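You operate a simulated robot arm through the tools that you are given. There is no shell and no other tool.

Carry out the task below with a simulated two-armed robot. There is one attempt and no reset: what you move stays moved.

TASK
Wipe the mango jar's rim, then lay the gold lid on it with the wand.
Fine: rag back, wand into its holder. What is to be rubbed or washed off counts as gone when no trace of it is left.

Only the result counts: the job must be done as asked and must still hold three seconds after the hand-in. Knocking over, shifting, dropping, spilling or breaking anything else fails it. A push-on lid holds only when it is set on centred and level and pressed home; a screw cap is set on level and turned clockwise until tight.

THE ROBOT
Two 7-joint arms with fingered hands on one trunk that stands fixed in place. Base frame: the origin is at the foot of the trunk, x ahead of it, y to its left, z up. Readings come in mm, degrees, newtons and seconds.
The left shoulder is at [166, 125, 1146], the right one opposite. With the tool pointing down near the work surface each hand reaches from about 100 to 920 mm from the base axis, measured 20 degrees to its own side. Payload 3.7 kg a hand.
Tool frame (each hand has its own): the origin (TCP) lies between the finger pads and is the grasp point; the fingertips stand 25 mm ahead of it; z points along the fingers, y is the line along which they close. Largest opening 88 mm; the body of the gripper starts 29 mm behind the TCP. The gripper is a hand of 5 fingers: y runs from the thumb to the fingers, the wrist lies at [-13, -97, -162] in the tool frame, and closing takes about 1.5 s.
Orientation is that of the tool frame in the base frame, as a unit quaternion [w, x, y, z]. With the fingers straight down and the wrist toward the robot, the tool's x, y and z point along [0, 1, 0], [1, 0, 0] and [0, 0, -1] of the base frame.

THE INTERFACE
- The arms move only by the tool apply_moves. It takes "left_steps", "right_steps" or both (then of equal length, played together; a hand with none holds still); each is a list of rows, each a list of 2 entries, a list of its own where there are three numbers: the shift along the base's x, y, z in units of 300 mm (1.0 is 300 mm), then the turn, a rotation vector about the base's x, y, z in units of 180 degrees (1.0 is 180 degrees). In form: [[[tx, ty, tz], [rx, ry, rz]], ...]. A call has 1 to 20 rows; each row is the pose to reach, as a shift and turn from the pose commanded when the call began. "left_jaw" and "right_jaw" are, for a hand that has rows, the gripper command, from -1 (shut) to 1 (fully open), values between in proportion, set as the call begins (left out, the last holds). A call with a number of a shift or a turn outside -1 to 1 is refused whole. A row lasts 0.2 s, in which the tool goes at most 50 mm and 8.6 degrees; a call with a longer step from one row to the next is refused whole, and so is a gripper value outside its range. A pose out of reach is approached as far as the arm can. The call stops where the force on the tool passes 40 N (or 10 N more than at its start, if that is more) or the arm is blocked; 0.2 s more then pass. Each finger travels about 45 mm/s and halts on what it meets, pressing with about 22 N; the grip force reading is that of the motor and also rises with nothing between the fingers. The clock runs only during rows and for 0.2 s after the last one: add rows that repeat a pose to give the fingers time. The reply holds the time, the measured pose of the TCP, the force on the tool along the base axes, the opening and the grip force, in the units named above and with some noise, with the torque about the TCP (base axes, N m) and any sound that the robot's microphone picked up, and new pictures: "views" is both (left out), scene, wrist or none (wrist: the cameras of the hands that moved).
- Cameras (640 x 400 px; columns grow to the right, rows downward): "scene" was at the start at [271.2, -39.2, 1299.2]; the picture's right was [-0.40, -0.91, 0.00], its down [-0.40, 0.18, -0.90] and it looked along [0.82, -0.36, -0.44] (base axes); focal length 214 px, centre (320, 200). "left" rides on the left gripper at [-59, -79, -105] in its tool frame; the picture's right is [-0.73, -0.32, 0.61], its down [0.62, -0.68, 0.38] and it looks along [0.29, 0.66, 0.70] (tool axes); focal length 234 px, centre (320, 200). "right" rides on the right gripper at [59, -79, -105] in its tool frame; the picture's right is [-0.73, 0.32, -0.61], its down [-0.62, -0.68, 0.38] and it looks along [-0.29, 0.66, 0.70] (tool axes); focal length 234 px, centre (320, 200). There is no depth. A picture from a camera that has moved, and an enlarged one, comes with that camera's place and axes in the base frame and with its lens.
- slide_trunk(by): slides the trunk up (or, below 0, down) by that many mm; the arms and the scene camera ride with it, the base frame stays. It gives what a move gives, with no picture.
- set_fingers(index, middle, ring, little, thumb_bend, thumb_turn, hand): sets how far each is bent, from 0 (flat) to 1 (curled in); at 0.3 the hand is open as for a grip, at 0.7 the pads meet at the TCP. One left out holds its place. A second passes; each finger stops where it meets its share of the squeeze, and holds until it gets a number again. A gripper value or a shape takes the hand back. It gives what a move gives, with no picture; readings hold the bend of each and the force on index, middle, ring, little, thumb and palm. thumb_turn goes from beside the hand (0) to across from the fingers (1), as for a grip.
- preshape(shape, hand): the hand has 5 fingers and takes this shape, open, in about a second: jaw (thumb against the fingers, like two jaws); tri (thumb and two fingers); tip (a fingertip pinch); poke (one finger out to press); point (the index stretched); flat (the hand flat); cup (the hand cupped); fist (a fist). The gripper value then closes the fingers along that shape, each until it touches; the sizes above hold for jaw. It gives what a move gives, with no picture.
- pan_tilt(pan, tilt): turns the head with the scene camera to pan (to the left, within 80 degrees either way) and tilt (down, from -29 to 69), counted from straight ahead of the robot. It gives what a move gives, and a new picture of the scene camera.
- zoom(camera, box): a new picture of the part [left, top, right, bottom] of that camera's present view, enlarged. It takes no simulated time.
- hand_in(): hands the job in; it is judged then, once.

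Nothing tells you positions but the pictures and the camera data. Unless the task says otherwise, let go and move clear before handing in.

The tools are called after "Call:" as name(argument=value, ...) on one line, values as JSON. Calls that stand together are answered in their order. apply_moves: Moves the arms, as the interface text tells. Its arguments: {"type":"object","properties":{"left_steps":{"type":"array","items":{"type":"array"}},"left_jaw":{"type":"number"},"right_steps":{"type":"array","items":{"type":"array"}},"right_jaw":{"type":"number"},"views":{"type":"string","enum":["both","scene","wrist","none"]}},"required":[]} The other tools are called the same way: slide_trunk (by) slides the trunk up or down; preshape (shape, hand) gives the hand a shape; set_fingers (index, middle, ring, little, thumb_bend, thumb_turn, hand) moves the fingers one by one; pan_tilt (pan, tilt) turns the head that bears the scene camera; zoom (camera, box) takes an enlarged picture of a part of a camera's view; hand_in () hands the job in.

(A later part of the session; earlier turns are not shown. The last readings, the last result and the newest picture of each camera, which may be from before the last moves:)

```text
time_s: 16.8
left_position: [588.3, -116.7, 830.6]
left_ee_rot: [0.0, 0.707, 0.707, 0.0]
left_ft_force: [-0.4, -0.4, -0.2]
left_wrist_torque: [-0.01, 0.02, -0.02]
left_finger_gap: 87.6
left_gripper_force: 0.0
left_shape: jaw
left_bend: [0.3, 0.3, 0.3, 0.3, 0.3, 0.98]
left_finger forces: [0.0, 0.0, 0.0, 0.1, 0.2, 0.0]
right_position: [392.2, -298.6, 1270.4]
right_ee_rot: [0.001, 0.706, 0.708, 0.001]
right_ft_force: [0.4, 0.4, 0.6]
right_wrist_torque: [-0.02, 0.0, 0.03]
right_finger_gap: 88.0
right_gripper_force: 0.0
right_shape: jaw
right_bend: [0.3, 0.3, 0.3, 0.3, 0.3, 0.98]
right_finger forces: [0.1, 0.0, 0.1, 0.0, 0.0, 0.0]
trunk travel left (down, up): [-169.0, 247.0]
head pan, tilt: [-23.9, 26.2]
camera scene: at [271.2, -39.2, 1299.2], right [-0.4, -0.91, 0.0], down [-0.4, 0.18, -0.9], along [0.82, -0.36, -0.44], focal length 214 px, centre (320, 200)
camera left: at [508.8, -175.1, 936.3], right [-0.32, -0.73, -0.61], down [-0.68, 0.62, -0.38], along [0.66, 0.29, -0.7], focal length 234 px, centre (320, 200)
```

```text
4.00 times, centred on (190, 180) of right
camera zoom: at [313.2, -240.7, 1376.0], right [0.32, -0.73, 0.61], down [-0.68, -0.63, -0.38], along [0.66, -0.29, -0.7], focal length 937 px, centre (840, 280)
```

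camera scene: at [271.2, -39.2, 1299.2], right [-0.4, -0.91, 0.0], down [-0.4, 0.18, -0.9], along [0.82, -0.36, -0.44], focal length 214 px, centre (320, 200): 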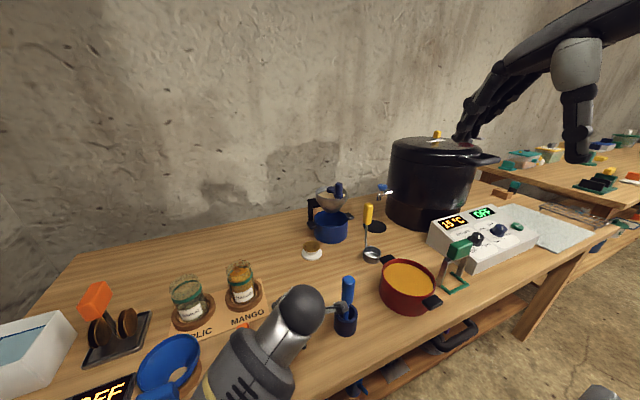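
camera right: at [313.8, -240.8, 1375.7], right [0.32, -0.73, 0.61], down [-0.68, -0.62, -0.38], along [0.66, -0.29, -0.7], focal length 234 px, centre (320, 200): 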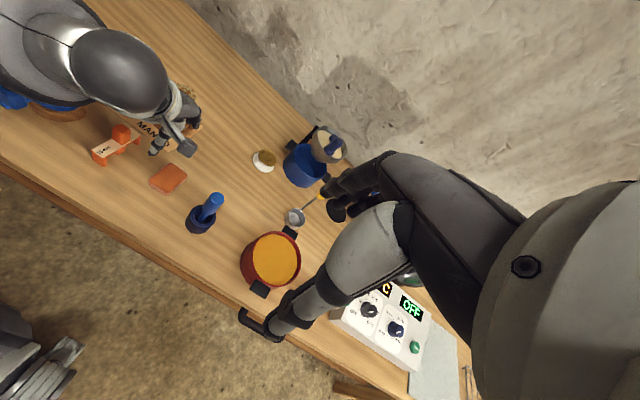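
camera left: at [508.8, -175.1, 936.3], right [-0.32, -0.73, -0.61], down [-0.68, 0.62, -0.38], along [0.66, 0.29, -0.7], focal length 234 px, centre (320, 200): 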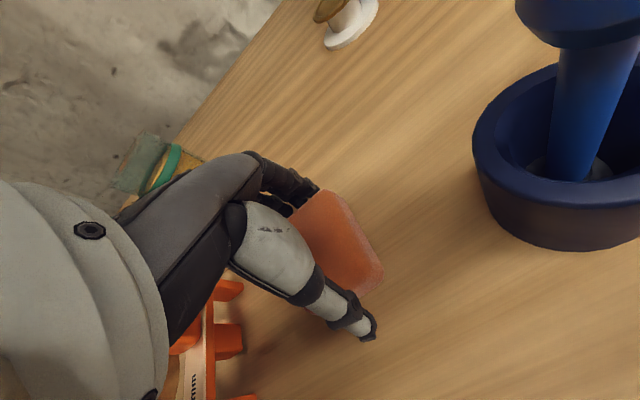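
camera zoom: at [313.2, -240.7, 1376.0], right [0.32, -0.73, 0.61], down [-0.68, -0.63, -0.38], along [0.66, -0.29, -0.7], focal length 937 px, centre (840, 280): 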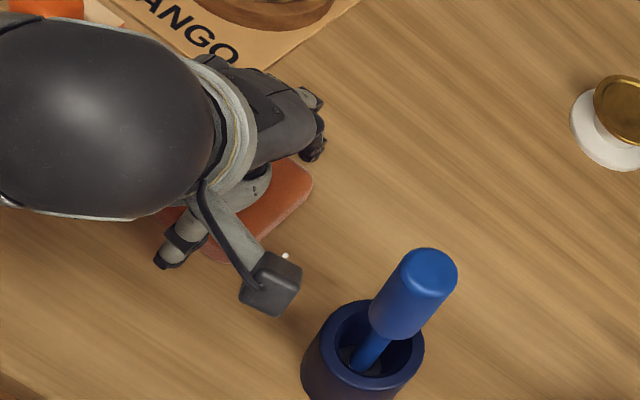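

The fingers straddle the rag on both ends. Closing now.

Call:
apply_moves(left_steps=[[[0, 0, 0], [0, 0, 0]], [[0, 0, 0], [0, 0, 0]], [[0, 0, 0], [0, 0, 0]], [[0, 0, 0], [0, 0, 0]], [[0, 0, 0], [0, 0, 0]], [[0, 0, 0], [0, 0, 0]], [[0, 0, 0], [0, 0, 0]]], left_jaw=-1)

Call:
zoom(camera="left", box=[220, 130, 420, 355])

Call:
zoom(camera="right", box=[140, 130, 240, 230])

```text
time_s: 18.4
left_position: [587.4, -116.0, 830.3]
left_ee_rot: [-0.001, 0.706, 0.708, -0.001]
left_ft_force: [0.4, -1.1, -0.4]
left_wrist_torque: [0.03, 0.01, 0.02]
left_finger_gap: 64.2
left_gripper_force: 22.1
left_shape: jaw
left_bend: [0.27, 0.36, 0.33, 0.44, 0.55, 0.99]
left_finger forces: [12.2, 6.1, 2.7, 0.0, 20.9, 0.0]
right_position: [393.4, -299.6, 1269.9]
right_ee_rot: [0.0, 0.707, 0.708, 0.0]
right_ft_force: [0.7, 0.1, -0.2]
right_wrist_torque: [0.03, -0.01, 0.01]
right_finger_gap: 87.9
right_gripper_force: 0.1
right_shape: jaw
right_bend: [0.3, 0.3, 0.3, 0.3, 0.3, 0.98]
right_finger forces: [0.0, 0.0, 0.0, 0.1, 0.1, 0.1]
trunk travel left (down, up): [-169.0, 247.0]
head pan, tilt: [-23.9, 26.2]
camera scene: at [271.3, -39.2, 1299.1], right [-0.4, -0.91, 0.0], down [-0.4, 0.18, -0.9], along [0.82, -0.36, -0.44], focal length 214 px, centre (320, 200)
camera left: at [508.8, -175.1, 936.4], right [-0.32, -0.73, -0.61], down [-0.68, 0.62, -0.38], along [0.66, 0.29, -0.7], focal length 234 px, centre (320, 200)
```

scene: 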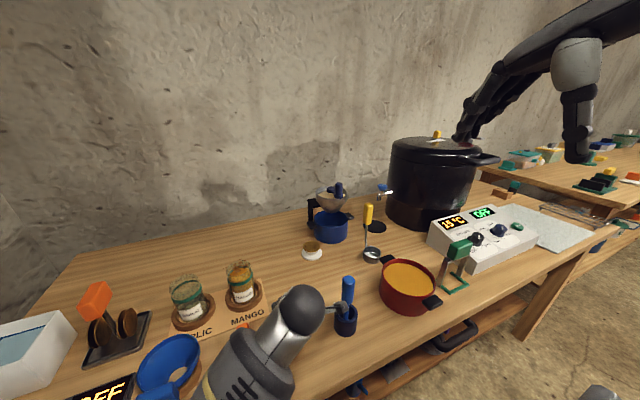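
left: 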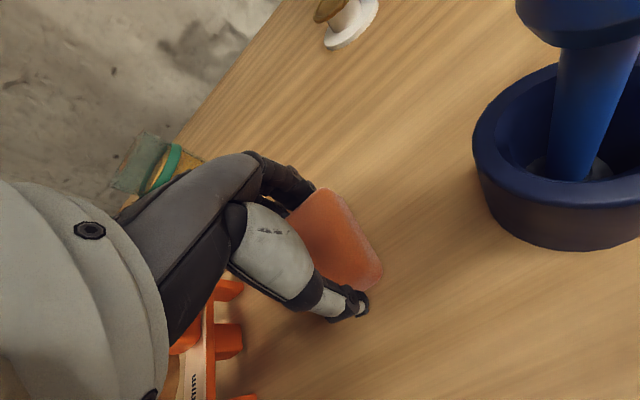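

```text
1.78 times, centred on (320, 242) of left
camera zoom: at [508.8, -175.1, 936.4], right [-0.32, -0.73, -0.61], down [-0.68, 0.62, -0.38], along [0.66, 0.29, -0.7], focal length 416 px, centre (320, 124)
```

zoom: 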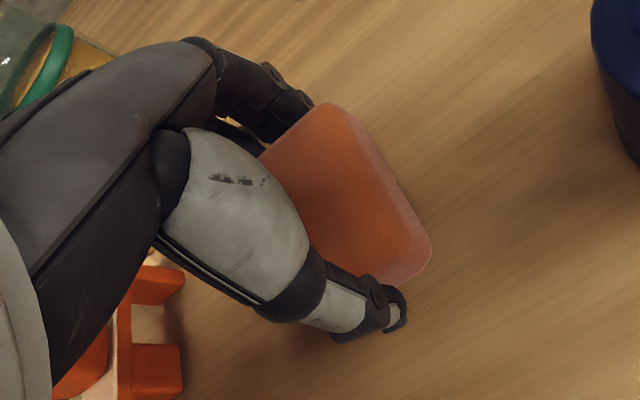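

```text
4.00 times, centred on (190, 180) of right
camera zoom: at [313.2, -240.7, 1375.9], right [0.32, -0.73, 0.61], down [-0.68, -0.63, -0.38], along [0.66, -0.29, -0.7], focal length 937 px, centre (840, 280)
```

zoom: 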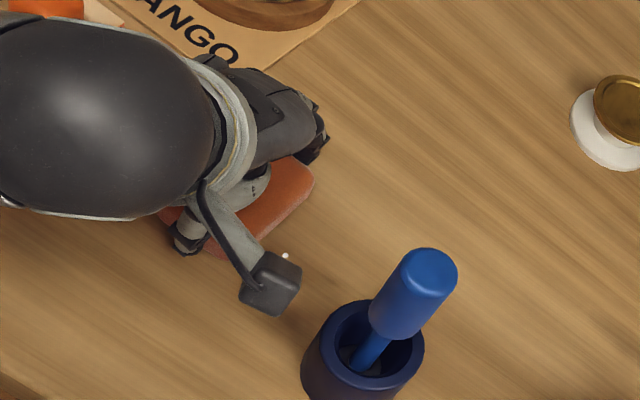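

The grip is good (64 mm, 22 N). I'll lift and check how the rag hangs in the hand.

Call:
apply_moves(left_steps=[[[0, 0, 0.03], [0, 0, 0]], [[0, 0, 0.1], [0, 0, 0]], [[0, 0, 0.24], [0, 0, 0]], [[0, 0, 0.39], [0, 0, 0]], [[0, 0, 0.54], [0, 0, 0]], [[0, 0, 0.54], [0, 0, 0]]])

Call:
zoom(camera="left", box=[220, 130, 420, 355])

Call:
zoom(camera="scene", box=[220, 220, 360, 340])

Call:
zoom(camera="right", box=[120, 80, 260, 220])

```text
time_s: 19.8
left_position: [592.9, -117.4, 991.3]
left_ee_rot: [0.0, 0.706, 0.708, 0.0]
left_ft_force: [0.5, 0.3, -0.3]
left_wrist_torque: [0.0, -0.02, -0.02]
left_finger_gap: 63.7
left_gripper_force: 22.1
left_shape: jaw
left_bend: [0.27, 0.36, 0.33, 0.44, 0.55, 0.99]
left_finger forces: [12.0, 6.1, 2.6, 0.1, 20.8, 0.1]
left hand out of reach, approached as far as the arm can: row 5, 6
right_position: [393.1, -298.0, 1271.5]
right_ee_rot: [0.0, 0.707, 0.708, 0.001]
right_ft_force: [0.4, 0.3, 0.1]
right_wrist_torque: [0.02, 0.01, -0.03]
right_finger_gap: 88.0
right_gripper_force: 0.1
right_shape: jaw
right_bend: [0.3, 0.3, 0.3, 0.3, 0.3, 0.98]
right_finger forces: [0.0, 0.0, 0.0, 0.0, 0.1, 0.1]
trunk travel left (down, up): [-169.0, 247.0]
head pan, tilt: [-23.9, 26.2]
camera scene: at [271.6, -39.3, 1299.0], right [-0.4, -0.91, 0.0], down [-0.4, 0.18, -0.9], along [0.82, -0.36, -0.44], focal length 214 px, centre (320, 200)
camera left: at [513.2, -175.8, 1097.0], right [-0.32, -0.73, -0.61], down [-0.68, 0.62, -0.39], along [0.66, 0.29, -0.7], focal length 234 px, centre (320, 200)
```

scene: 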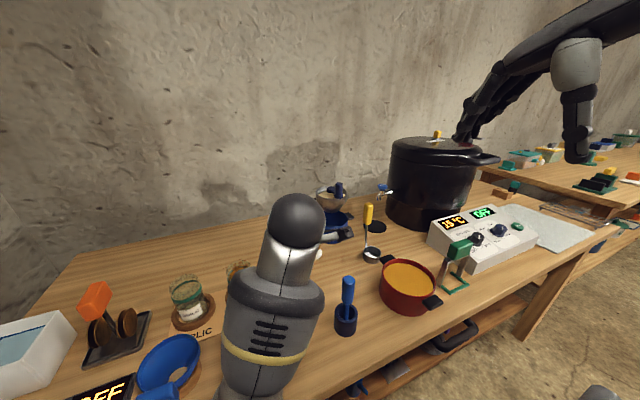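
left: 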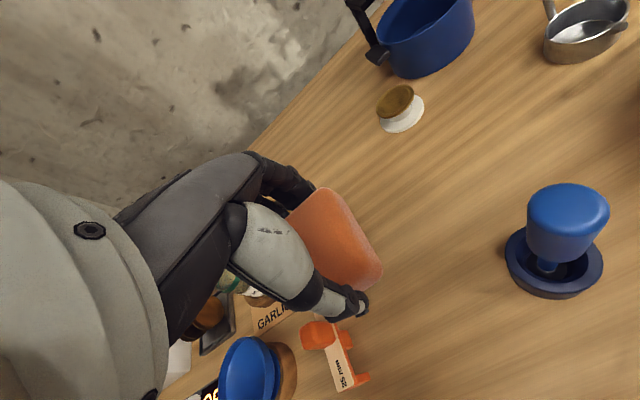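

```text
1.78 times, centred on (320, 242) of left
camera zoom: at [513.2, -175.8, 1097.0], right [-0.32, -0.73, -0.61], down [-0.68, 0.62, -0.39], along [0.66, 0.29, -0.7], focal length 416 px, centre (320, 124)
```

zoom: 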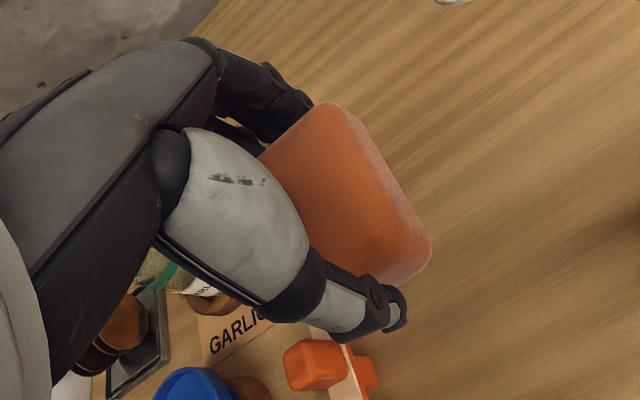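

```text
3.33 times, centred on (290, 280) of scene
camera zoom: at [271.6, -39.3, 1299.0], right [-0.4, -0.91, 0.0], down [-0.4, 0.18, -0.9], along [0.82, -0.36, -0.44], focal length 715 px, centre (420, -67)
```

zoom: 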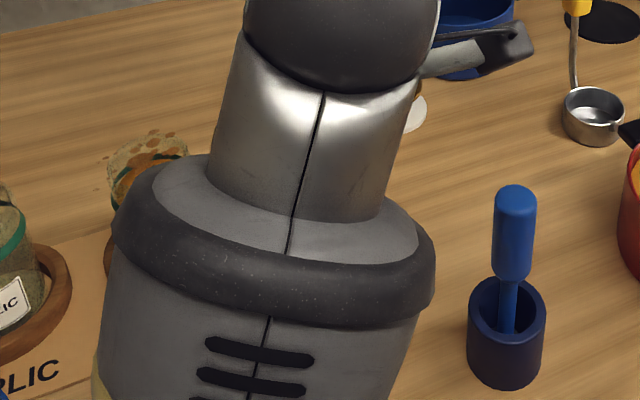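

```text
2.86 times, centred on (190, 150) of right
camera zoom: at [313.7, -240.8, 1375.6], right [0.32, -0.73, 0.61], down [-0.68, -0.63, -0.38], along [0.66, -0.29, -0.7], focal length 669 px, centre (691, 343)
```

zoom: 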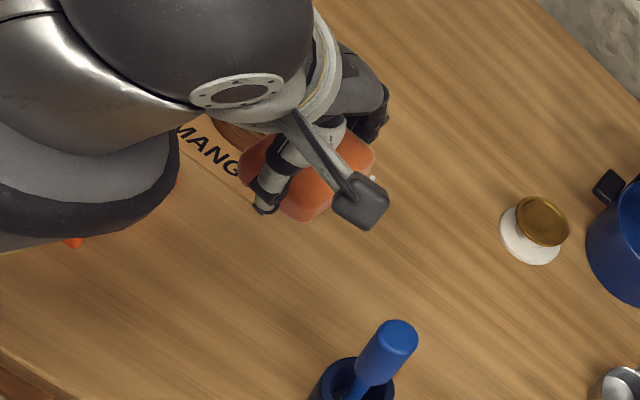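

The rag is held level. Its bottom should be about 32 mm below the TCP. I'll move it above the mango jar at a safe height.

Call:
apply_moves(left_steps=[[[0.09, 0.07, 0], [0, 0, 0]], [[0.18, 0.14, 0], [0, 0, 0]], [[0.27, 0.21, 0], [0, 0, 0]], [[0.36, 0.28, 0], [0, 0, 0]], [[0.443, 0.34, 0], [0, 0, 0]], [[0.443, 0.34, 0], [0, 0, 0]]])

Call:
zoom(camera="right", box=[100, 40, 260, 180])

Call:
zoom(camera="scene", box=[180, 180, 320, 320])

```text
time_s: 21.2
left_position: [722.1, -15.1, 988.1]
left_ee_rot: [-0.001, 0.706, 0.708, 0.0]
left_ft_force: [0.7, -0.2, 0.3]
left_wrist_torque: [0.01, -0.02, 0.02]
left_finger_gap: 64.3
left_gripper_force: 22.3
left_shape: jaw
left_bend: [0.27, 0.36, 0.33, 0.44, 0.55, 0.99]
left_finger forces: [11.9, 6.0, 2.6, 0.0, 20.7, 0.1]
right_position: [392.7, -297.8, 1271.2]
right_ee_rot: [0.0, 0.707, 0.708, 0.0]
right_ft_force: [0.6, 0.5, -0.6]
right_wrist_torque: [0.02, 0.0, -0.03]
right_finger_gap: 88.0
right_gripper_force: 0.1
right_shape: jaw
right_bend: [0.3, 0.3, 0.3, 0.3, 0.3, 0.98]
right_finger forces: [0.0, 0.0, 0.0, 0.0, 0.0, 0.0]
trunk travel left (down, up): [-169.0, 247.0]
head pan, tilt: [-23.9, 26.2]
camera scene: at [271.1, -39.1, 1299.2], right [-0.4, -0.91, 0.0], down [-0.4, 0.18, -0.9], along [0.82, -0.36, -0.44], focal length 214 px, centre (320, 200)
camera left: at [644.0, -73.5, 1094.4], right [-0.32, -0.73, -0.61], down [-0.68, 0.62, -0.38], along [0.66, 0.29, -0.7], focal length 234 px, centre (320, 200)
```

scene: 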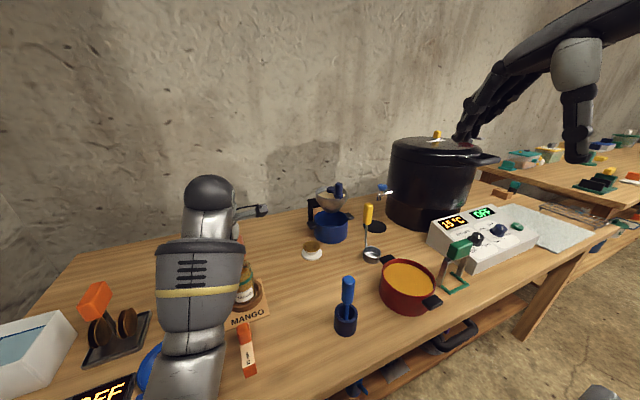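
left: 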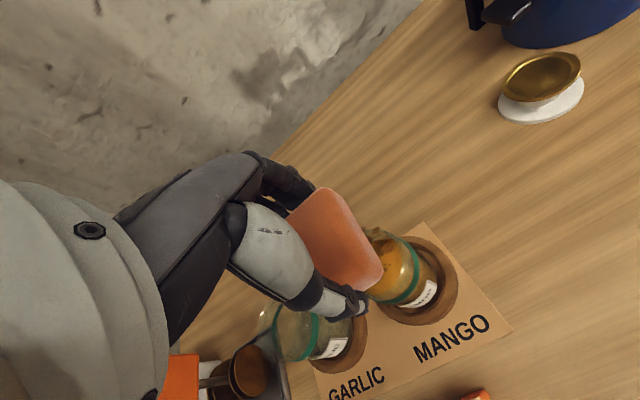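

```text
2.86 times, centred on (180, 110) of right
camera zoom: at [313.1, -240.6, 1376.0], right [0.32, -0.73, 0.61], down [-0.68, -0.63, -0.38], along [0.66, -0.29, -0.7], focal length 669 px, centre (720, 457)
```

zoom: 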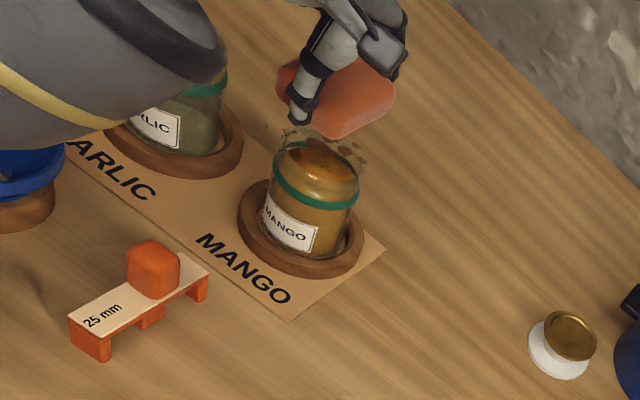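

```text
2.86 times, centred on (250, 250) of scene
camera zoom: at [271.1, -39.1, 1299.2], right [-0.4, -0.91, 0.0], down [-0.4, 0.18, -0.9], along [0.82, -0.36, -0.44], focal length 613 px, centre (520, 57)
```

zoom: 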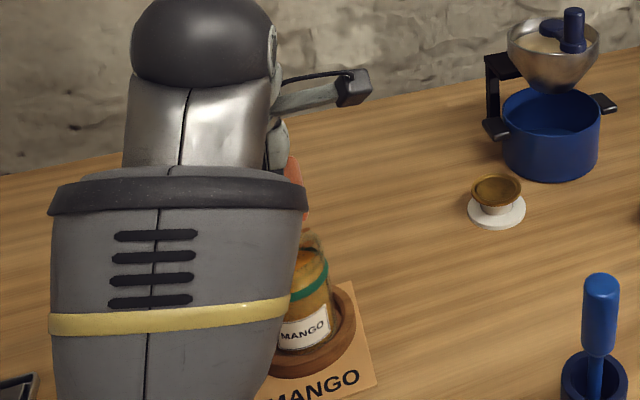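

The rag is over the jar. I'll lower it toward the rim in small steps, watching the force.

Call:
apply_moves(left_steps=[[[0.01, 0.007, -0.05], [0, 0, 0]], [[0.01, 0.007, -0.1], [0, 0, 0]], [[0.01, 0.007, -0.12], [0, 0, 0]], [[0.01, 0.007, -0.12], [0, 0, 0]]], views="wrist")

Call:
zoom(camera="right", box=[140, 50, 220, 130])

```text
time_s: 22.2
left_position: [725.4, -13.3, 951.2]
left_ee_rot: [0.0, 0.707, 0.707, -0.001]
left_ft_force: [0.0, -0.4, -1.1]
left_wrist_torque: [0.0, -0.03, -0.01]
left_finger_gap: 64.1
left_gripper_force: 22.3
left_shape: jaw
left_bend: [0.27, 0.36, 0.33, 0.44, 0.55, 0.99]
left_finger forces: [12.0, 6.0, 2.5, 0.1, 20.7, 0.0]
right_position: [392.0, -298.2, 1271.3]
right_ee_rot: [0.0, 0.707, 0.708, 0.0]
right_ft_force: [-0.1, -0.2, -0.6]
right_wrist_torque: [0.02, 0.03, 0.0]
right_finger_gap: 88.0
right_gripper_force: 0.0
right_shape: jaw
right_bend: [0.3, 0.3, 0.3, 0.3, 0.3, 0.98]
right_finger forces: [0.1, 0.1, 0.0, 0.1, 0.0, 0.0]
trunk travel left (down, up): [-169.0, 247.0]
head pan, tilt: [-23.9, 26.2]
camera left: at [646.7, -71.3, 1057.7], right [-0.32, -0.73, -0.61], down [-0.68, 0.62, -0.38], along [0.66, 0.29, -0.7], focal length 234 px, centre (320, 200)
```

left: 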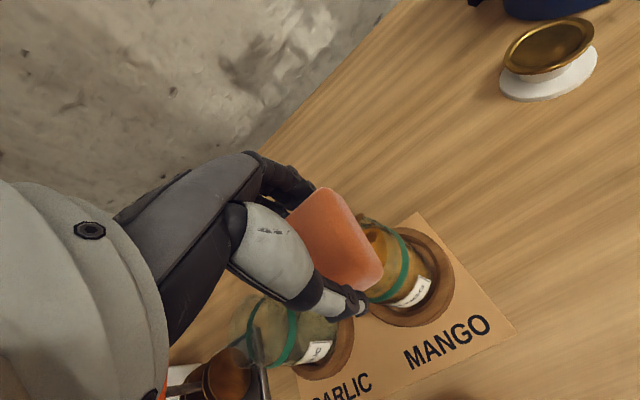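

```text
5.00 times, centred on (180, 90) of right
camera zoom: at [313.2, -240.7, 1375.9], right [0.32, -0.73, 0.61], down [-0.68, -0.63, -0.38], along [0.66, -0.29, -0.7], focal length 1171 px, centre (1020, 750)
```

zoom: 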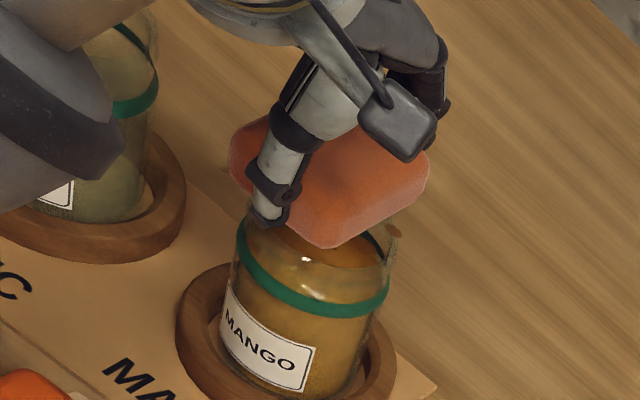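

Close to the rim now. I'll step down in small increments to find contact.

Call:
apply_moves(left_steps=[[[0, 0, -0.01], [0, 0, 0]], [[0, 0, -0.02], [0, 0, 0]]], views="none")

Call:
apply_moves(left_steps=[[[0, 0, -0.01], [0, 0, 0]], [[0, 0, -0.01], [0, 0, 0]]], views="none")

Call:
apply_moves(left_steps=[[[0, 0, -0.01], [0, 0, 0]], [[0, 0, -0.01], [0, 0, 0]]], views="wrist")

Call:
zoom(camera="right", box=[140, 50, 220, 130])

```text
time_s: 22.8
left_position: [725.8, -11.2, 946.3]
left_ee_rot: [0.0, 0.707, 0.707, 0.0]
left_ft_force: [1.1, -0.8, -0.5]
left_wrist_torque: [-0.01, -0.02, -0.01]
left_finger_gap: 64.2
left_gripper_force: 22.2
left_shape: jaw
left_bend: [0.27, 0.36, 0.33, 0.44, 0.55, 0.99]
left_finger forces: [12.0, 6.1, 2.5, 0.1, 20.8, 0.0]
right_position: [392.5, -298.6, 1271.6]
right_ee_rot: [0.0, 0.706, 0.708, 0.001]
right_ft_force: [-0.3, 0.0, -0.2]
right_wrist_torque: [-0.02, 0.0, 0.01]
right_finger_gap: 88.2
right_gripper_force: 0.1
right_shape: jaw
right_bend: [0.3, 0.3, 0.3, 0.3, 0.3, 0.98]
right_finger forces: [0.0, 0.0, 0.1, 0.0, 0.1, 0.0]
trunk travel left (down, up): [-169.0, 247.0]
head pan, tilt: [-23.9, 26.2]
```

```text
time_s: 23.4
left_position: [726.4, -11.9, 943.1]
left_ee_rot: [0.0, 0.707, 0.708, -0.001]
left_ft_force: [0.3, -0.2, -0.7]
left_wrist_torque: [0.03, -0.02, -0.01]
left_finger_gap: 64.1
left_gripper_force: 22.3
left_shape: jaw
left_bend: [0.27, 0.36, 0.33, 0.44, 0.55, 0.99]
left_finger forces: [12.0, 6.2, 2.4, 0.1, 20.7, 0.1]
right_position: [392.7, -298.6, 1272.1]
right_ee_rot: [-0.001, 0.707, 0.708, 0.0]
right_ft_force: [-0.1, -0.7, 0.1]
right_wrist_torque: [0.03, 0.0, 0.01]
right_finger_gap: 88.0
right_gripper_force: 0.1
right_shape: jaw
right_bend: [0.3, 0.3, 0.3, 0.3, 0.3, 0.98]
right_finger forces: [0.0, 0.1, 0.1, 0.0, 0.1, 0.0]
trunk travel left (down, up): [-169.0, 247.0]
head pan, tilt: [-23.9, 26.2]
```

```text
time_s: 24.0
left_position: [725.1, -13.8, 941.4]
left_ee_rot: [0.0, 0.706, 0.708, 0.0]
left_ft_force: [0.5, 0.1, -0.9]
left_wrist_torque: [0.0, -0.02, 0.02]
left_finger_gap: 64.0
left_gripper_force: 22.5
left_shape: jaw
left_bend: [0.27, 0.36, 0.33, 0.44, 0.55, 0.99]
left_finger forces: [12.1, 6.1, 2.5, 0.1, 20.8, 0.0]
right_position: [392.9, -298.8, 1270.8]
right_ee_rot: [0.0, 0.706, 0.708, 0.001]
right_ft_force: [0.1, -0.1, 0.5]
right_wrist_torque: [0.0, 0.01, 0.02]
right_finger_gap: 87.7
right_gripper_force: 0.0
right_shape: jaw
right_bend: [0.3, 0.3, 0.3, 0.3, 0.3, 0.98]
right_finger forces: [0.1, 0.1, 0.1, 0.1, 0.0, 0.1]
trunk travel left (down, up): [-169.0, 247.0]
head pan, tilt: [-23.9, 26.2]
camera left: at [647.2, -71.0, 1047.2], right [-0.32, -0.73, -0.61], down [-0.68, 0.62, -0.38], along [0.66, 0.29, -0.7], focal length 234 px, centre (320, 200)
```

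left: 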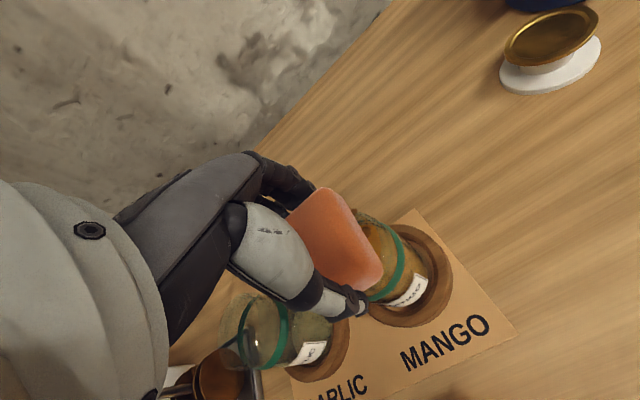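

```text
5.00 times, centred on (180, 90) of right
camera zoom: at [313.2, -240.7, 1375.9], right [0.32, -0.73, 0.61], down [-0.68, -0.63, -0.38], along [0.66, -0.29, -0.7], focal length 1171 px, centre (1020, 750)
```

zoom: 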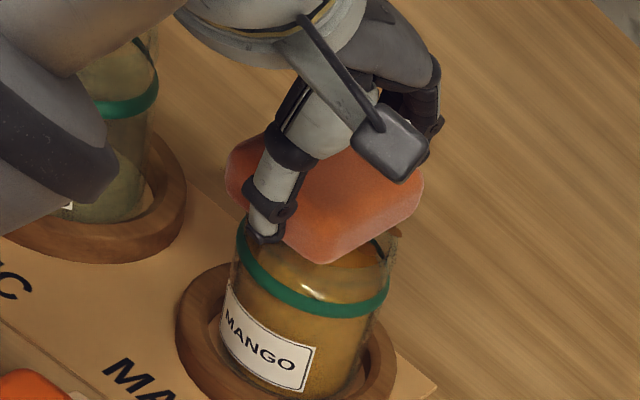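

No contact yet, so I'll continue down.

Call:
apply_moves(left_steps=[[[0, 0, -0.01], [0, 0, 0]], [[0, 0, -0.01], [0, 0, 0]]], views="none")

Call:
apply_moves(left_steps=[[[0, 0, -0.008], [0, 0, 0]], [[0, 0, -0.008], [0, 0, 0]]], views="none")

Call:
apply_moves(left_steps=[[[0, 0, -0.008], [0, 0, 0]], [[0, 0, -0.008], [0, 0, 0]]], views="none")

Call:
zoom(camera="right", box=[140, 50, 220, 130])

```text
time_s: 24.6
left_position: [726.8, -11.9, 937.3]
left_ee_rot: [-0.001, 0.706, 0.708, -0.001]
left_ft_force: [-0.2, -0.1, -0.7]
left_wrist_torque: [-0.01, 0.0, 0.01]
left_finger_gap: 64.1
left_gripper_force: 22.5
left_shape: jaw
left_bend: [0.27, 0.36, 0.33, 0.44, 0.55, 0.99]
left_finger forces: [12.0, 6.1, 2.5, 0.0, 20.7, 0.0]
right_position: [392.3, -299.0, 1271.0]
right_ee_rot: [0.0, 0.707, 0.707, 0.0]
right_ft_force: [-0.2, 0.9, -0.4]
right_wrist_torque: [0.0, 0.0, 0.0]
right_finger_gap: 87.9
right_gripper_force: 0.2
right_shape: jaw
right_bend: [0.3, 0.3, 0.3, 0.3, 0.3, 0.98]
right_finger forces: [0.1, 0.0, 0.1, 0.1, 0.1, 0.0]
trunk travel left (down, up): [-169.0, 247.0]
head pan, tilt: [-23.9, 26.2]
```

```text
time_s: 25.2
left_position: [725.4, -11.0, 937.0]
left_ee_rot: [0.001, 0.706, 0.708, 0.0]
left_ft_force: [1.4, -0.5, 5.6]
left_wrist_torque: [0.05, -0.07, 0.02]
left_finger_gap: 63.9
left_gripper_force: 21.8
left_shape: jaw
left_bend: [0.27, 0.36, 0.33, 0.44, 0.55, 0.99]
left_finger forces: [12.2, 6.4, 2.8, 0.0, 20.9, 0.0]
right_position: [392.5, -297.7, 1271.7]
right_ee_rot: [0.0, 0.706, 0.708, 0.001]
right_ft_force: [-0.6, 0.1, 0.0]
right_wrist_torque: [0.01, 0.01, 0.01]
right_finger_gap: 88.0
right_gripper_force: 0.1
right_shape: jaw
right_bend: [0.3, 0.3, 0.3, 0.3, 0.3, 0.98]
right_finger forces: [0.0, 0.1, 0.0, 0.0, 0.0, 0.0]
trunk travel left (down, up): [-169.0, 247.0]
head pan, tilt: [-23.9, 26.2]
```

```text
time_s: 25.8
left_position: [726.2, -12.3, 936.2]
left_ee_rot: [0.003, 0.706, 0.708, 0.002]
left_ft_force: [2.4, 1.1, 14.8]
left_wrist_torque: [0.08, -0.04, 0.01]
left_finger_gap: 63.9
left_gripper_force: 22.6
left_shape: jaw
left_bend: [0.27, 0.36, 0.33, 0.44, 0.55, 0.99]
left_finger forces: [12.7, 7.0, 3.1, 0.1, 21.1, 0.1]
right_position: [390.3, -298.1, 1272.5]
right_ee_rot: [0.001, 0.707, 0.707, 0.0]
right_ft_force: [-0.1, -0.7, -0.1]
right_wrist_torque: [0.02, -0.01, -0.03]
right_finger_gap: 87.9
right_gripper_force: 0.1
right_shape: jaw
right_bend: [0.3, 0.3, 0.3, 0.3, 0.3, 0.98]
right_finger forces: [0.0, 0.0, 0.1, 0.0, 0.0, 0.0]
trunk travel left (down, up): [-169.0, 247.0]
head pan, tilt: [-23.9, 26.2]
```

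```text
5.00 times, centred on (180, 90) of right
camera zoom: at [311.3, -240.5, 1376.8], right [0.32, -0.73, 0.61], down [-0.68, -0.63, -0.38], along [0.66, -0.29, -0.69], focal length 1171 px, centre (1020, 750)
```

zoom: 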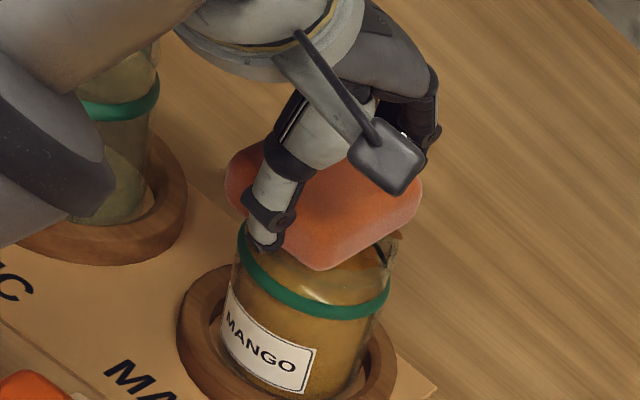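

Contact is at TCP z≈937, now with 15 N. I'll ease to a light press and try a short slide to gauge friction.

Call:
apply_moves(left_steps=[[[0, 0, 0.007], [0, 0, 0]], [[0, 0, 0.007], [0, 0, 0]]], views="none")

Call:
apply_moves(left_steps=[[[0, 0.01, 0], [0, 0, 0]], [[0, 0.025, 0], [0, 0, 0]]], views="none")

Call:
zoom(camera="right", box=[140, 50, 220, 130])

```text
time_s: 26.4
left_position: [726.0, -14.0, 937.1]
left_ee_rot: [0.001, 0.707, 0.707, 0.002]
left_ft_force: [2.6, 1.0, 16.0]
left_wrist_torque: [0.05, -0.14, 0.01]
left_finger_gap: 64.0
left_gripper_force: 22.2
left_shape: jaw
left_bend: [0.27, 0.36, 0.33, 0.44, 0.55, 0.99]
left_finger forces: [12.8, 7.1, 3.1, 0.1, 21.2, 0.0]
right_position: [392.3, -298.3, 1271.3]
right_ee_rot: [0.001, 0.706, 0.708, 0.0]
right_ft_force: [-0.4, -0.3, 0.7]
right_wrist_torque: [-0.01, -0.01, 0.0]
right_finger_gap: 87.8
right_gripper_force: 0.2
right_shape: jaw
right_bend: [0.3, 0.3, 0.3, 0.3, 0.3, 0.98]
right_finger forces: [0.0, 0.0, 0.1, 0.0, 0.0, 0.0]
trunk travel left (down, up): [-169.0, 247.0]
head pan, tilt: [-23.9, 26.2]
```

```text
time_s: 27.0
left_position: [725.4, -6.2, 937.7]
left_ee_rot: [0.001, 0.708, 0.707, 0.0]
left_ft_force: [1.8, -3.4, 15.8]
left_wrist_torque: [-0.08, -0.14, -0.02]
left_finger_gap: 63.5
left_gripper_force: 21.5
left_shape: jaw
left_bend: [0.27, 0.36, 0.33, 0.44, 0.55, 0.98]
left_finger forces: [12.9, 6.7, 2.6, 0.0, 20.9, 0.0]
right_position: [391.1, -298.0, 1271.1]
right_ee_rot: [0.001, 0.707, 0.707, 0.0]
right_ft_force: [0.1, -0.1, -0.6]
right_wrist_torque: [-0.01, 0.04, 0.04]
right_finger_gap: 87.9
right_gripper_force: 0.1
right_shape: jaw
right_bend: [0.3, 0.3, 0.3, 0.3, 0.3, 0.98]
right_finger forces: [0.0, 0.0, 0.0, 0.0, 0.1, 0.0]
trunk travel left (down, up): [-169.0, 247.0]
head pan, tilt: [-23.9, 26.2]
```

```text
5.00 times, centred on (180, 90) of right
camera zoom: at [311.4, -241.1, 1376.4], right [0.32, -0.73, 0.61], down [-0.68, -0.62, -0.38], along [0.66, -0.29, -0.69], focal length 1171 px, centre (1020, 750)
```

zoom: 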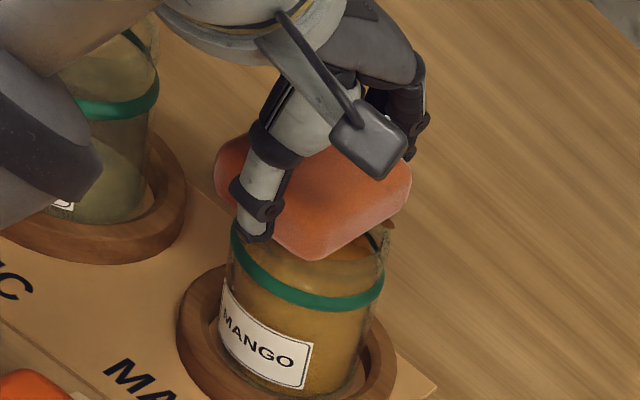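

The jar top leaned slightly with 16 N on it. I'll lift off a little at once to cut the pressure.

Call:
apply_moves(left_steps=[[[0, -0.01, 0.01], [0, 0, 0]], [[0, -0.02, 0.02], [0, 0, 0]]], views="none")

Call:
zoom(camera="right", box=[140, 50, 220, 130])

```text
time_s: 27.6
left_position: [724.7, -9.5, 937.9]
left_ee_rot: [-0.004, 0.706, 0.708, -0.003]
left_ft_force: [-0.4, 0.6, -0.3]
left_wrist_torque: [-0.01, -0.02, -0.01]
left_finger_gap: 63.7
left_gripper_force: 22.5
left_shape: jaw
left_bend: [0.27, 0.36, 0.33, 0.44, 0.55, 0.98]
left_finger forces: [12.5, 6.5, 2.8, 0.1, 21.7, 0.0]
right_position: [393.0, -299.0, 1269.7]
right_ee_rot: [0.0, 0.706, 0.708, -0.001]
right_ft_force: [0.4, 0.0, 0.0]
right_wrist_torque: [0.0, 0.0, 0.01]
right_finger_gap: 88.0
right_gripper_force: 0.1
right_shape: jaw
right_bend: [0.3, 0.3, 0.3, 0.3, 0.3, 0.98]
right_finger forces: [0.0, 0.0, 0.0, 0.0, 0.0, 0.0]
trunk travel left (down, up): [-169.0, 247.0]
head pan, tilt: [-23.9, 26.2]
```

```text
5.00 times, centred on (180, 90) of right
camera zoom: at [314.0, -240.5, 1375.3], right [0.33, -0.73, 0.61], down [-0.68, -0.63, -0.38], along [0.66, -0.29, -0.7], focal length 1171 px, centre (1020, 750)
```

zoom: 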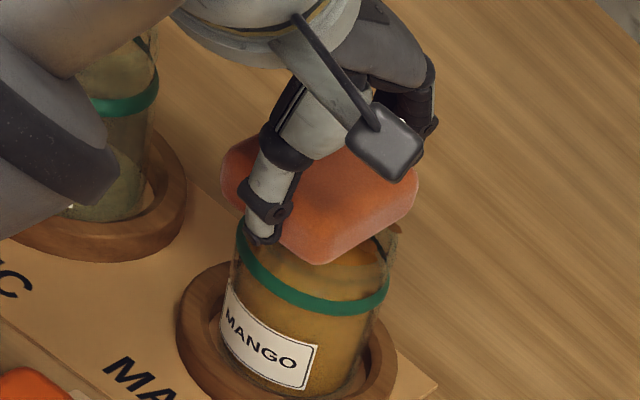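

Contact is released and the jar is upright again. I'll re-press very lightly.

Call:
apply_moves(left_steps=[[[0, 0, -0.004], [0, 0, 0]], [[0, 0, -0.004], [0, 0, 0]]], views="none")

Call:
apply_moves(left_steps=[[[0, 0, -0.003], [0, 0, 0]], [[0, 0, -0.003], [0, 0, 0]]], views="none")

```text
time_s: 28.2
left_position: [725.8, -10.6, 939.7]
left_ee_rot: [-0.001, 0.706, 0.708, 0.0]
left_ft_force: [-0.1, 0.1, -0.1]
left_wrist_torque: [0.02, -0.01, 0.02]
left_finger_gap: 63.4
left_gripper_force: 22.4
left_shape: jaw
left_bend: [0.27, 0.36, 0.33, 0.44, 0.55, 0.98]
left_finger forces: [12.5, 6.4, 2.7, 0.0, 21.8, 0.0]
right_position: [392.9, -298.7, 1270.7]
right_ee_rot: [0.0, 0.707, 0.707, 0.0]
right_ft_force: [0.3, 0.2, 0.2]
right_wrist_torque: [-0.02, -0.03, 0.03]
right_finger_gap: 88.0
right_gripper_force: 0.0
right_shape: jaw
right_bend: [0.3, 0.3, 0.3, 0.3, 0.3, 0.98]
right_finger forces: [0.1, 0.0, 0.1, 0.1, 0.1, 0.0]
trunk travel left (down, up): [-169.0, 247.0]
head pan, tilt: [-23.9, 26.2]
```

```text
time_s: 28.8
left_position: [726.0, -12.8, 938.5]
left_ee_rot: [-0.001, 0.707, 0.708, -0.001]
left_ft_force: [0.0, -0.1, -0.2]
left_wrist_torque: [0.03, 0.01, -0.01]
left_finger_gap: 63.8
left_gripper_force: 21.5
left_shape: jaw
left_bend: [0.27, 0.36, 0.33, 0.44, 0.55, 0.98]
left_finger forces: [12.6, 6.5, 2.8, 0.0, 21.7, 0.1]
right_position: [392.9, -298.6, 1271.3]
right_ee_rot: [0.0, 0.707, 0.708, 0.0]
right_ft_force: [-0.7, 0.1, -0.9]
right_wrist_torque: [-0.05, -0.02, -0.01]
right_finger_gap: 87.7
right_gripper_force: 0.0
right_shape: jaw
right_bend: [0.3, 0.3, 0.3, 0.3, 0.3, 0.98]
right_finger forces: [0.1, 0.0, 0.0, 0.1, 0.1, 0.0]
trunk travel left (down, up): [-169.0, 247.0]
head pan, tilt: [-23.9, 26.2]
```

Call:
apply_moves(left_steps=[[[0, 0, -0.004], [0, 0, 0]], [[0, 0, -0.004], [0, 0, 0]]], views="none")

Call:
apply_moves(left_steps=[[[0, 0, -0.003], [0, 0, 0]], [[0, 0, -0.003], [0, 0, 0]]], views="none")

```text
time_s: 29.4
left_position: [724.9, -11.1, 938.7]
left_ee_rot: [0.0, 0.706, 0.708, -0.001]
left_ft_force: [0.7, 0.1, 0.7]
left_wrist_torque: [0.02, 0.03, 0.02]
left_finger_gap: 63.5
left_gripper_force: 21.8
left_shape: jaw
left_bend: [0.27, 0.36, 0.33, 0.44, 0.55, 0.98]
left_finger forces: [12.4, 6.5, 2.7, 0.0, 21.8, 0.0]
right_position: [392.4, -299.2, 1270.6]
right_ee_rot: [-0.001, 0.706, 0.708, 0.0]
right_ft_force: [-0.2, -0.7, 0.5]
right_wrist_torque: [0.03, -0.02, 0.02]
right_finger_gap: 87.9
right_gripper_force: 0.0
right_shape: jaw
right_bend: [0.3, 0.3, 0.3, 0.3, 0.3, 0.98]
right_finger forces: [0.0, 0.0, 0.0, 0.0, 0.0, 0.1]
trunk travel left (down, up): [-169.0, 247.0]
head pan, tilt: [-23.9, 26.2]
```

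```text
time_s: 30.0
left_position: [726.3, -11.1, 938.6]
left_ee_rot: [-0.001, 0.707, 0.708, 0.0]
left_ft_force: [0.0, -0.9, 0.6]
left_wrist_torque: [0.01, 0.02, 0.03]
left_finger_gap: 63.4
left_gripper_force: 21.4
left_shape: jaw
left_bend: [0.27, 0.36, 0.33, 0.44, 0.55, 0.98]
left_finger forces: [12.5, 6.5, 2.7, 0.0, 21.9, 0.0]
right_position: [393.6, -298.3, 1270.9]
right_ee_rot: [0.0, 0.707, 0.708, 0.0]
right_ft_force: [-0.3, 0.7, -0.5]
right_wrist_torque: [0.0, -0.02, 0.0]
right_finger_gap: 88.0
right_gripper_force: 0.0
right_shape: jaw
right_bend: [0.3, 0.3, 0.3, 0.3, 0.3, 0.98]
right_finger forces: [0.1, 0.0, 0.0, 0.0, 0.0, 0.0]
trunk travel left (down, up): [-169.0, 247.0]
head pan, tilt: [-23.9, 26.2]
```

Call:
apply_moves(left_steps=[[[0, 0, -0.003], [0, 0, 0]], [[0, 0, -0.003], [0, 0, 0]]], views="none")

Call:
apply_moves(left_steps=[[[0, 0, -0.002], [0, 0, 0]], [[0, 0, -0.002], [0, 0, 0]]], views="none")

```text
time_s: 30.6
left_position: [725.7, -10.9, 937.7]
left_ee_rot: [0.001, 0.706, 0.708, 0.001]
left_ft_force: [0.3, 0.9, 2.7]
left_wrist_torque: [0.03, -0.02, -0.04]
left_finger_gap: 63.6
left_gripper_force: 21.6
left_shape: jaw
left_bend: [0.27, 0.36, 0.33, 0.44, 0.55, 0.98]
left_finger forces: [12.7, 6.8, 2.9, 0.1, 21.4, 0.0]
right_position: [392.8, -298.0, 1271.0]
right_ee_rot: [0.0, 0.707, 0.707, 0.0]
right_ft_force: [0.7, 0.3, 0.6]
right_wrist_torque: [0.0, 0.04, 0.03]
right_finger_gap: 87.9
right_gripper_force: 0.0
right_shape: jaw
right_bend: [0.3, 0.3, 0.3, 0.3, 0.3, 0.98]
right_finger forces: [0.0, 0.0, 0.0, 0.0, 0.0, 0.1]
trunk travel left (down, up): [-169.0, 247.0]
head pan, tilt: [-23.9, 26.2]
```

```text
time_s: 31.2
left_position: [724.7, -10.2, 937.9]
left_ee_rot: [0.001, 0.706, 0.708, 0.001]
left_ft_force: [2.0, -0.2, 7.3]
left_wrist_torque: [0.08, -0.06, -0.01]
left_finger_gap: 64.0
left_gripper_force: 21.7
left_shape: jaw
left_bend: [0.27, 0.36, 0.33, 0.44, 0.55, 0.98]
left_finger forces: [12.8, 7.0, 3.1, 0.1, 21.0, 0.0]
right_position: [392.5, -298.2, 1271.0]
right_ee_rot: [0.0, 0.706, 0.708, 0.001]
right_ft_force: [-0.2, -0.4, 0.1]
right_wrist_torque: [-0.02, 0.02, -0.02]
right_finger_gap: 87.9
right_gripper_force: 0.1
right_shape: jaw
right_bend: [0.3, 0.3, 0.3, 0.3, 0.3, 0.98]
right_finger forces: [0.0, 0.1, 0.0, 0.1, 0.0, 0.0]
trunk travel left (down, up): [-169.0, 247.0]
head pan, tilt: [-23.9, 26.2]
```

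About 5–7 N now. I'll ease slightly and make a slow circle of ~14 mm radius so the rag sweeps the full rim.

Call:
apply_moves(left_steps=[[[0.02, 0, 0.002], [0, 0, 0]], [[0.045, 0, 0.002], [0, 0, 0]], [[0.039, 0.0225, 0.002], [0, 0, 0]], [[0.0225, 0.039, 0.002], [0, 0, 0]], [[0, 0.045, 0.002], [0, 0, 0]], [[-0.0225, 0.039, 0.002], [0, 0, 0]], [[-0.039, 0.0225, 0.002], [0, 0, 0]], [[-0.045, 0, 0.002], [0, 0, 0]], [[-0.039, -0.0225, 0.002], [0, 0, 0]], [[-0.0225, -0.039, 0.002], [0, 0, 0]], [[0, -0.045, 0.002], [0, 0, 0]], [[0.0225, -0.039, 0.002], [0, 0, 0]], [[0.039, -0.0225, 0.002], [0, 0, 0]], [[0.045, 0, 0.002], [0, 0, 0]]], views="wrist")

Call:
zoom(camera="right", box=[140, 50, 220, 130])

```text
time_s: 34.2
left_position: [739.2, -10.6, 936.5]
left_ee_rot: [0.001, 0.706, 0.708, 0.0]
left_ft_force: [-1.1, -2.7, 7.6]
left_wrist_torque: [-0.08, 0.17, 0.03]
left_finger_gap: 63.3
left_gripper_force: 22.0
left_shape: jaw
left_bend: [0.27, 0.37, 0.34, 0.44, 0.55, 0.97]
left_finger forces: [12.1, 5.7, 2.5, 0.0, 22.0, 0.1]
right_position: [392.3, -298.6, 1269.9]
right_ee_rot: [0.0, 0.707, 0.707, 0.001]
right_ft_force: [-0.7, -0.1, -0.5]
right_wrist_torque: [-0.06, 0.0, 0.03]
right_finger_gap: 88.0
right_gripper_force: 0.0
right_shape: jaw
right_bend: [0.3, 0.3, 0.3, 0.3, 0.3, 0.98]
right_finger forces: [0.0, 0.0, 0.0, 0.1, 0.0, 0.0]
trunk travel left (down, up): [-169.0, 247.0]
head pan, tilt: [-23.9, 26.2]
camera left: at [660.3, -69.8, 1043.5], right [-0.32, -0.73, -0.61], down [-0.68, 0.62, -0.38], along [0.66, 0.29, -0.7], focal length 234 px, centre (320, 200)
```

left: 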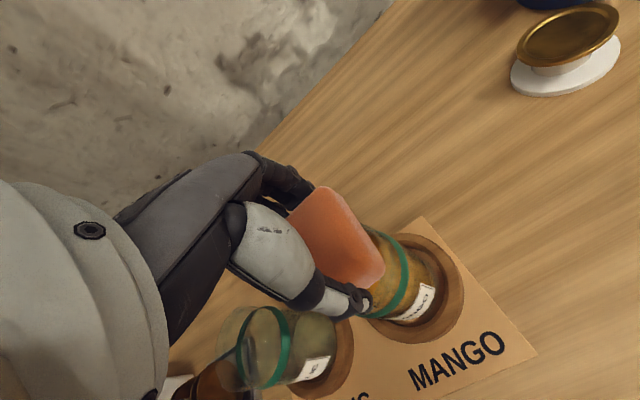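

```text
5.00 times, centred on (180, 90) of right
camera zoom: at [312.2, -240.9, 1376.1], right [0.32, -0.73, 0.61], down [-0.68, -0.63, -0.38], along [0.66, -0.29, -0.7], focal length 1171 px, centre (1020, 750)
```

zoom: 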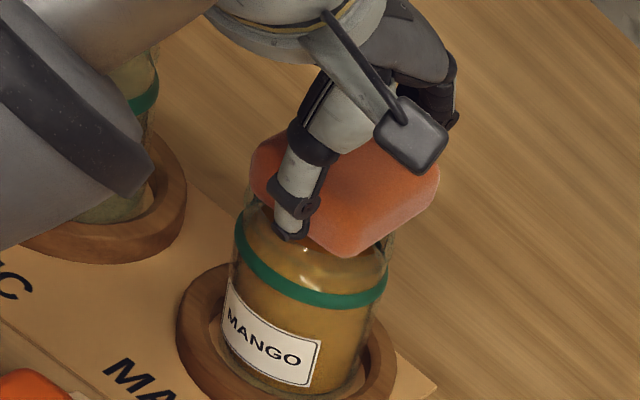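

The jar stayed upright. One more circle the other way, slightly wider, then I'll lift and inspect.

Call:
apply_moves(left_steps=[[[0.01, 0, 0], [0, 0, 0]], [[0.0026, -0.0275, 0], [0, 0, 0]], [[-0.0175, -0.0476, 0], [0, 0, 0]], [[-0.045, -0.055, 0], [0, 0, 0]], [[-0.0725, -0.0476, 0], [0, 0, 0]], [[-0.0926, -0.0275, 0], [0, 0, 0]], [[-0.1, 0, 0], [0, 0, 0]], [[-0.0926, 0.0275, 0], [0, 0, 0]], [[-0.0725, 0.0476, 0], [0, 0, 0]], [[-0.045, 0.055, 0], [0, 0, 0]], [[-0.0175, 0.0476, 0], [0, 0, 0]], [[0.0026, 0.0275, 0], [0, 0, 0]], [[0.01, 0, 0], [0, 0, 0]], [[-0.02, 0, 0], [0, 0, 0]], [[-0.045, 0, 0], [0, 0, 0]]], views="none")

Call:
apply_moves(left_steps=[[[0, 0, 0.02], [0, 0, 0]], [[0, 0, 0.1], [0, 0, 0]], [[-0.1, 0, 0.22], [0, 0, 0]], [[-0.24, 0, 0.3], [0, 0, 0]], [[-0.38, 0, 0.33], [0, 0, 0]], [[-0.38, 0, 0.33], [0, 0, 0]]])

Call:
zoom(camera="right", box=[140, 60, 220, 140])

Call:
zoom(camera="left", box=[300, 130, 440, 270])

```text
time_s: 37.4
left_position: [726.6, -12.5, 936.2]
left_ee_rot: [0.0, 0.706, 0.708, 0.0]
left_ft_force: [-0.1, -0.3, 3.0]
left_wrist_torque: [0.0, -0.09, -0.01]
left_finger_gap: 63.0
left_gripper_force: 21.9
left_shape: jaw
left_bend: [0.27, 0.36, 0.33, 0.44, 0.55, 0.99]
left_finger forces: [13.2, 6.9, 3.1, 0.0, 22.1, 0.0]
right_position: [392.5, -299.3, 1270.4]
right_ee_rot: [0.0, 0.706, 0.708, 0.001]
right_ft_force: [0.5, -0.1, -0.1]
right_wrist_torque: [0.02, -0.05, 0.0]
right_finger_gap: 87.8
right_gripper_force: 0.0
right_shape: jaw
right_bend: [0.3, 0.3, 0.3, 0.3, 0.3, 0.98]
right_finger forces: [0.0, 0.1, 0.0, 0.1, 0.0, 0.1]
trunk travel left (down, up): [-169.0, 247.0]
head pan, tilt: [-23.9, 26.2]
```

```text
time_s: 38.8
left_position: [626.7, -11.2, 1014.1]
left_ee_rot: [0.001, 0.707, 0.707, 0.0]
left_ft_force: [-0.1, 0.2, -0.3]
left_wrist_torque: [0.01, -0.02, -0.02]
left_finger_gap: 63.0
left_gripper_force: 21.3
left_shape: jaw
left_bend: [0.27, 0.36, 0.33, 0.44, 0.55, 0.99]
left_finger forces: [12.8, 6.5, 2.9, 0.0, 22.0, 0.1]
left hand out of reach, approached as far as the arm can: row 5, 6
right_position: [392.8, -299.0, 1271.3]
right_ee_rot: [0.001, 0.706, 0.708, 0.0]
right_ft_force: [0.0, -0.3, 0.1]
right_wrist_torque: [0.01, -0.03, 0.0]
right_finger_gap: 87.9
right_gripper_force: 0.1
right_shape: jaw
right_bend: [0.3, 0.3, 0.3, 0.3, 0.3, 0.98]
right_finger forces: [0.0, 0.1, 0.1, 0.0, 0.0, 0.0]
trunk travel left (down, up): [-169.0, 247.0]
head pan, tilt: [-23.9, 26.2]
camera scene: at [271.1, -39.2, 1299.2], right [-0.4, -0.91, 0.0], down [-0.4, 0.18, -0.9], along [0.82, -0.36, -0.44], focal length 214 px, centre (320, 200)
camera left: at [548.1, -69.7, 1120.5], right [-0.32, -0.73, -0.61], down [-0.68, 0.62, -0.39], along [0.66, 0.29, -0.69], focal length 234 px, centre (320, 200)
```

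scene: 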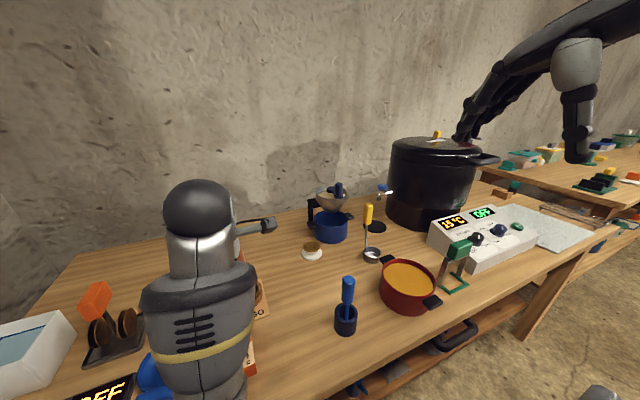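
left: 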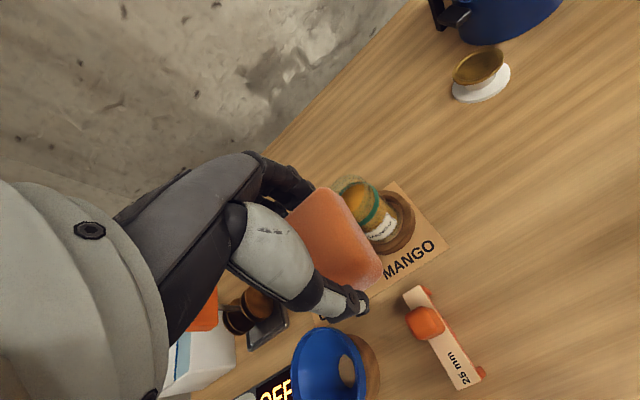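

```text
5.00 times, centred on (180, 100) of right
camera zoom: at [313.1, -240.7, 1376.0], right [0.32, -0.73, 0.61], down [-0.68, -0.63, -0.38], along [0.66, -0.29, -0.7], focal length 1171 px, centre (1020, 700)
```

zoom: 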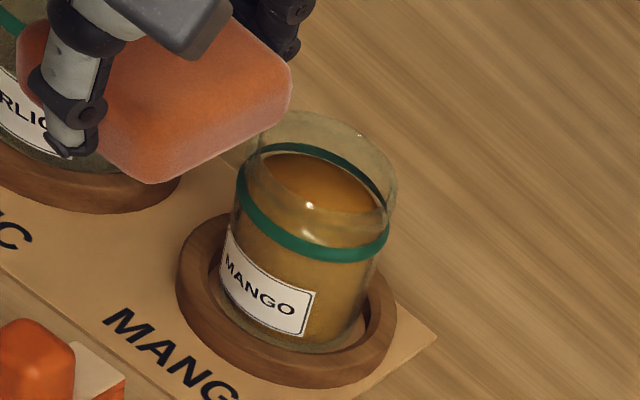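

```text
2.86 times, centred on (370, 200) of left
camera zoom: at [548.1, -69.7, 1120.5], right [-0.32, -0.73, -0.61], down [-0.68, 0.62, -0.39], along [0.66, 0.29, -0.69], focal length 669 px, centre (177, 200)
```

zoom: 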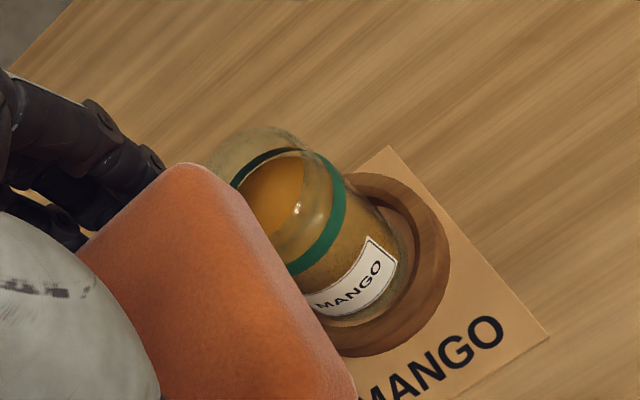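

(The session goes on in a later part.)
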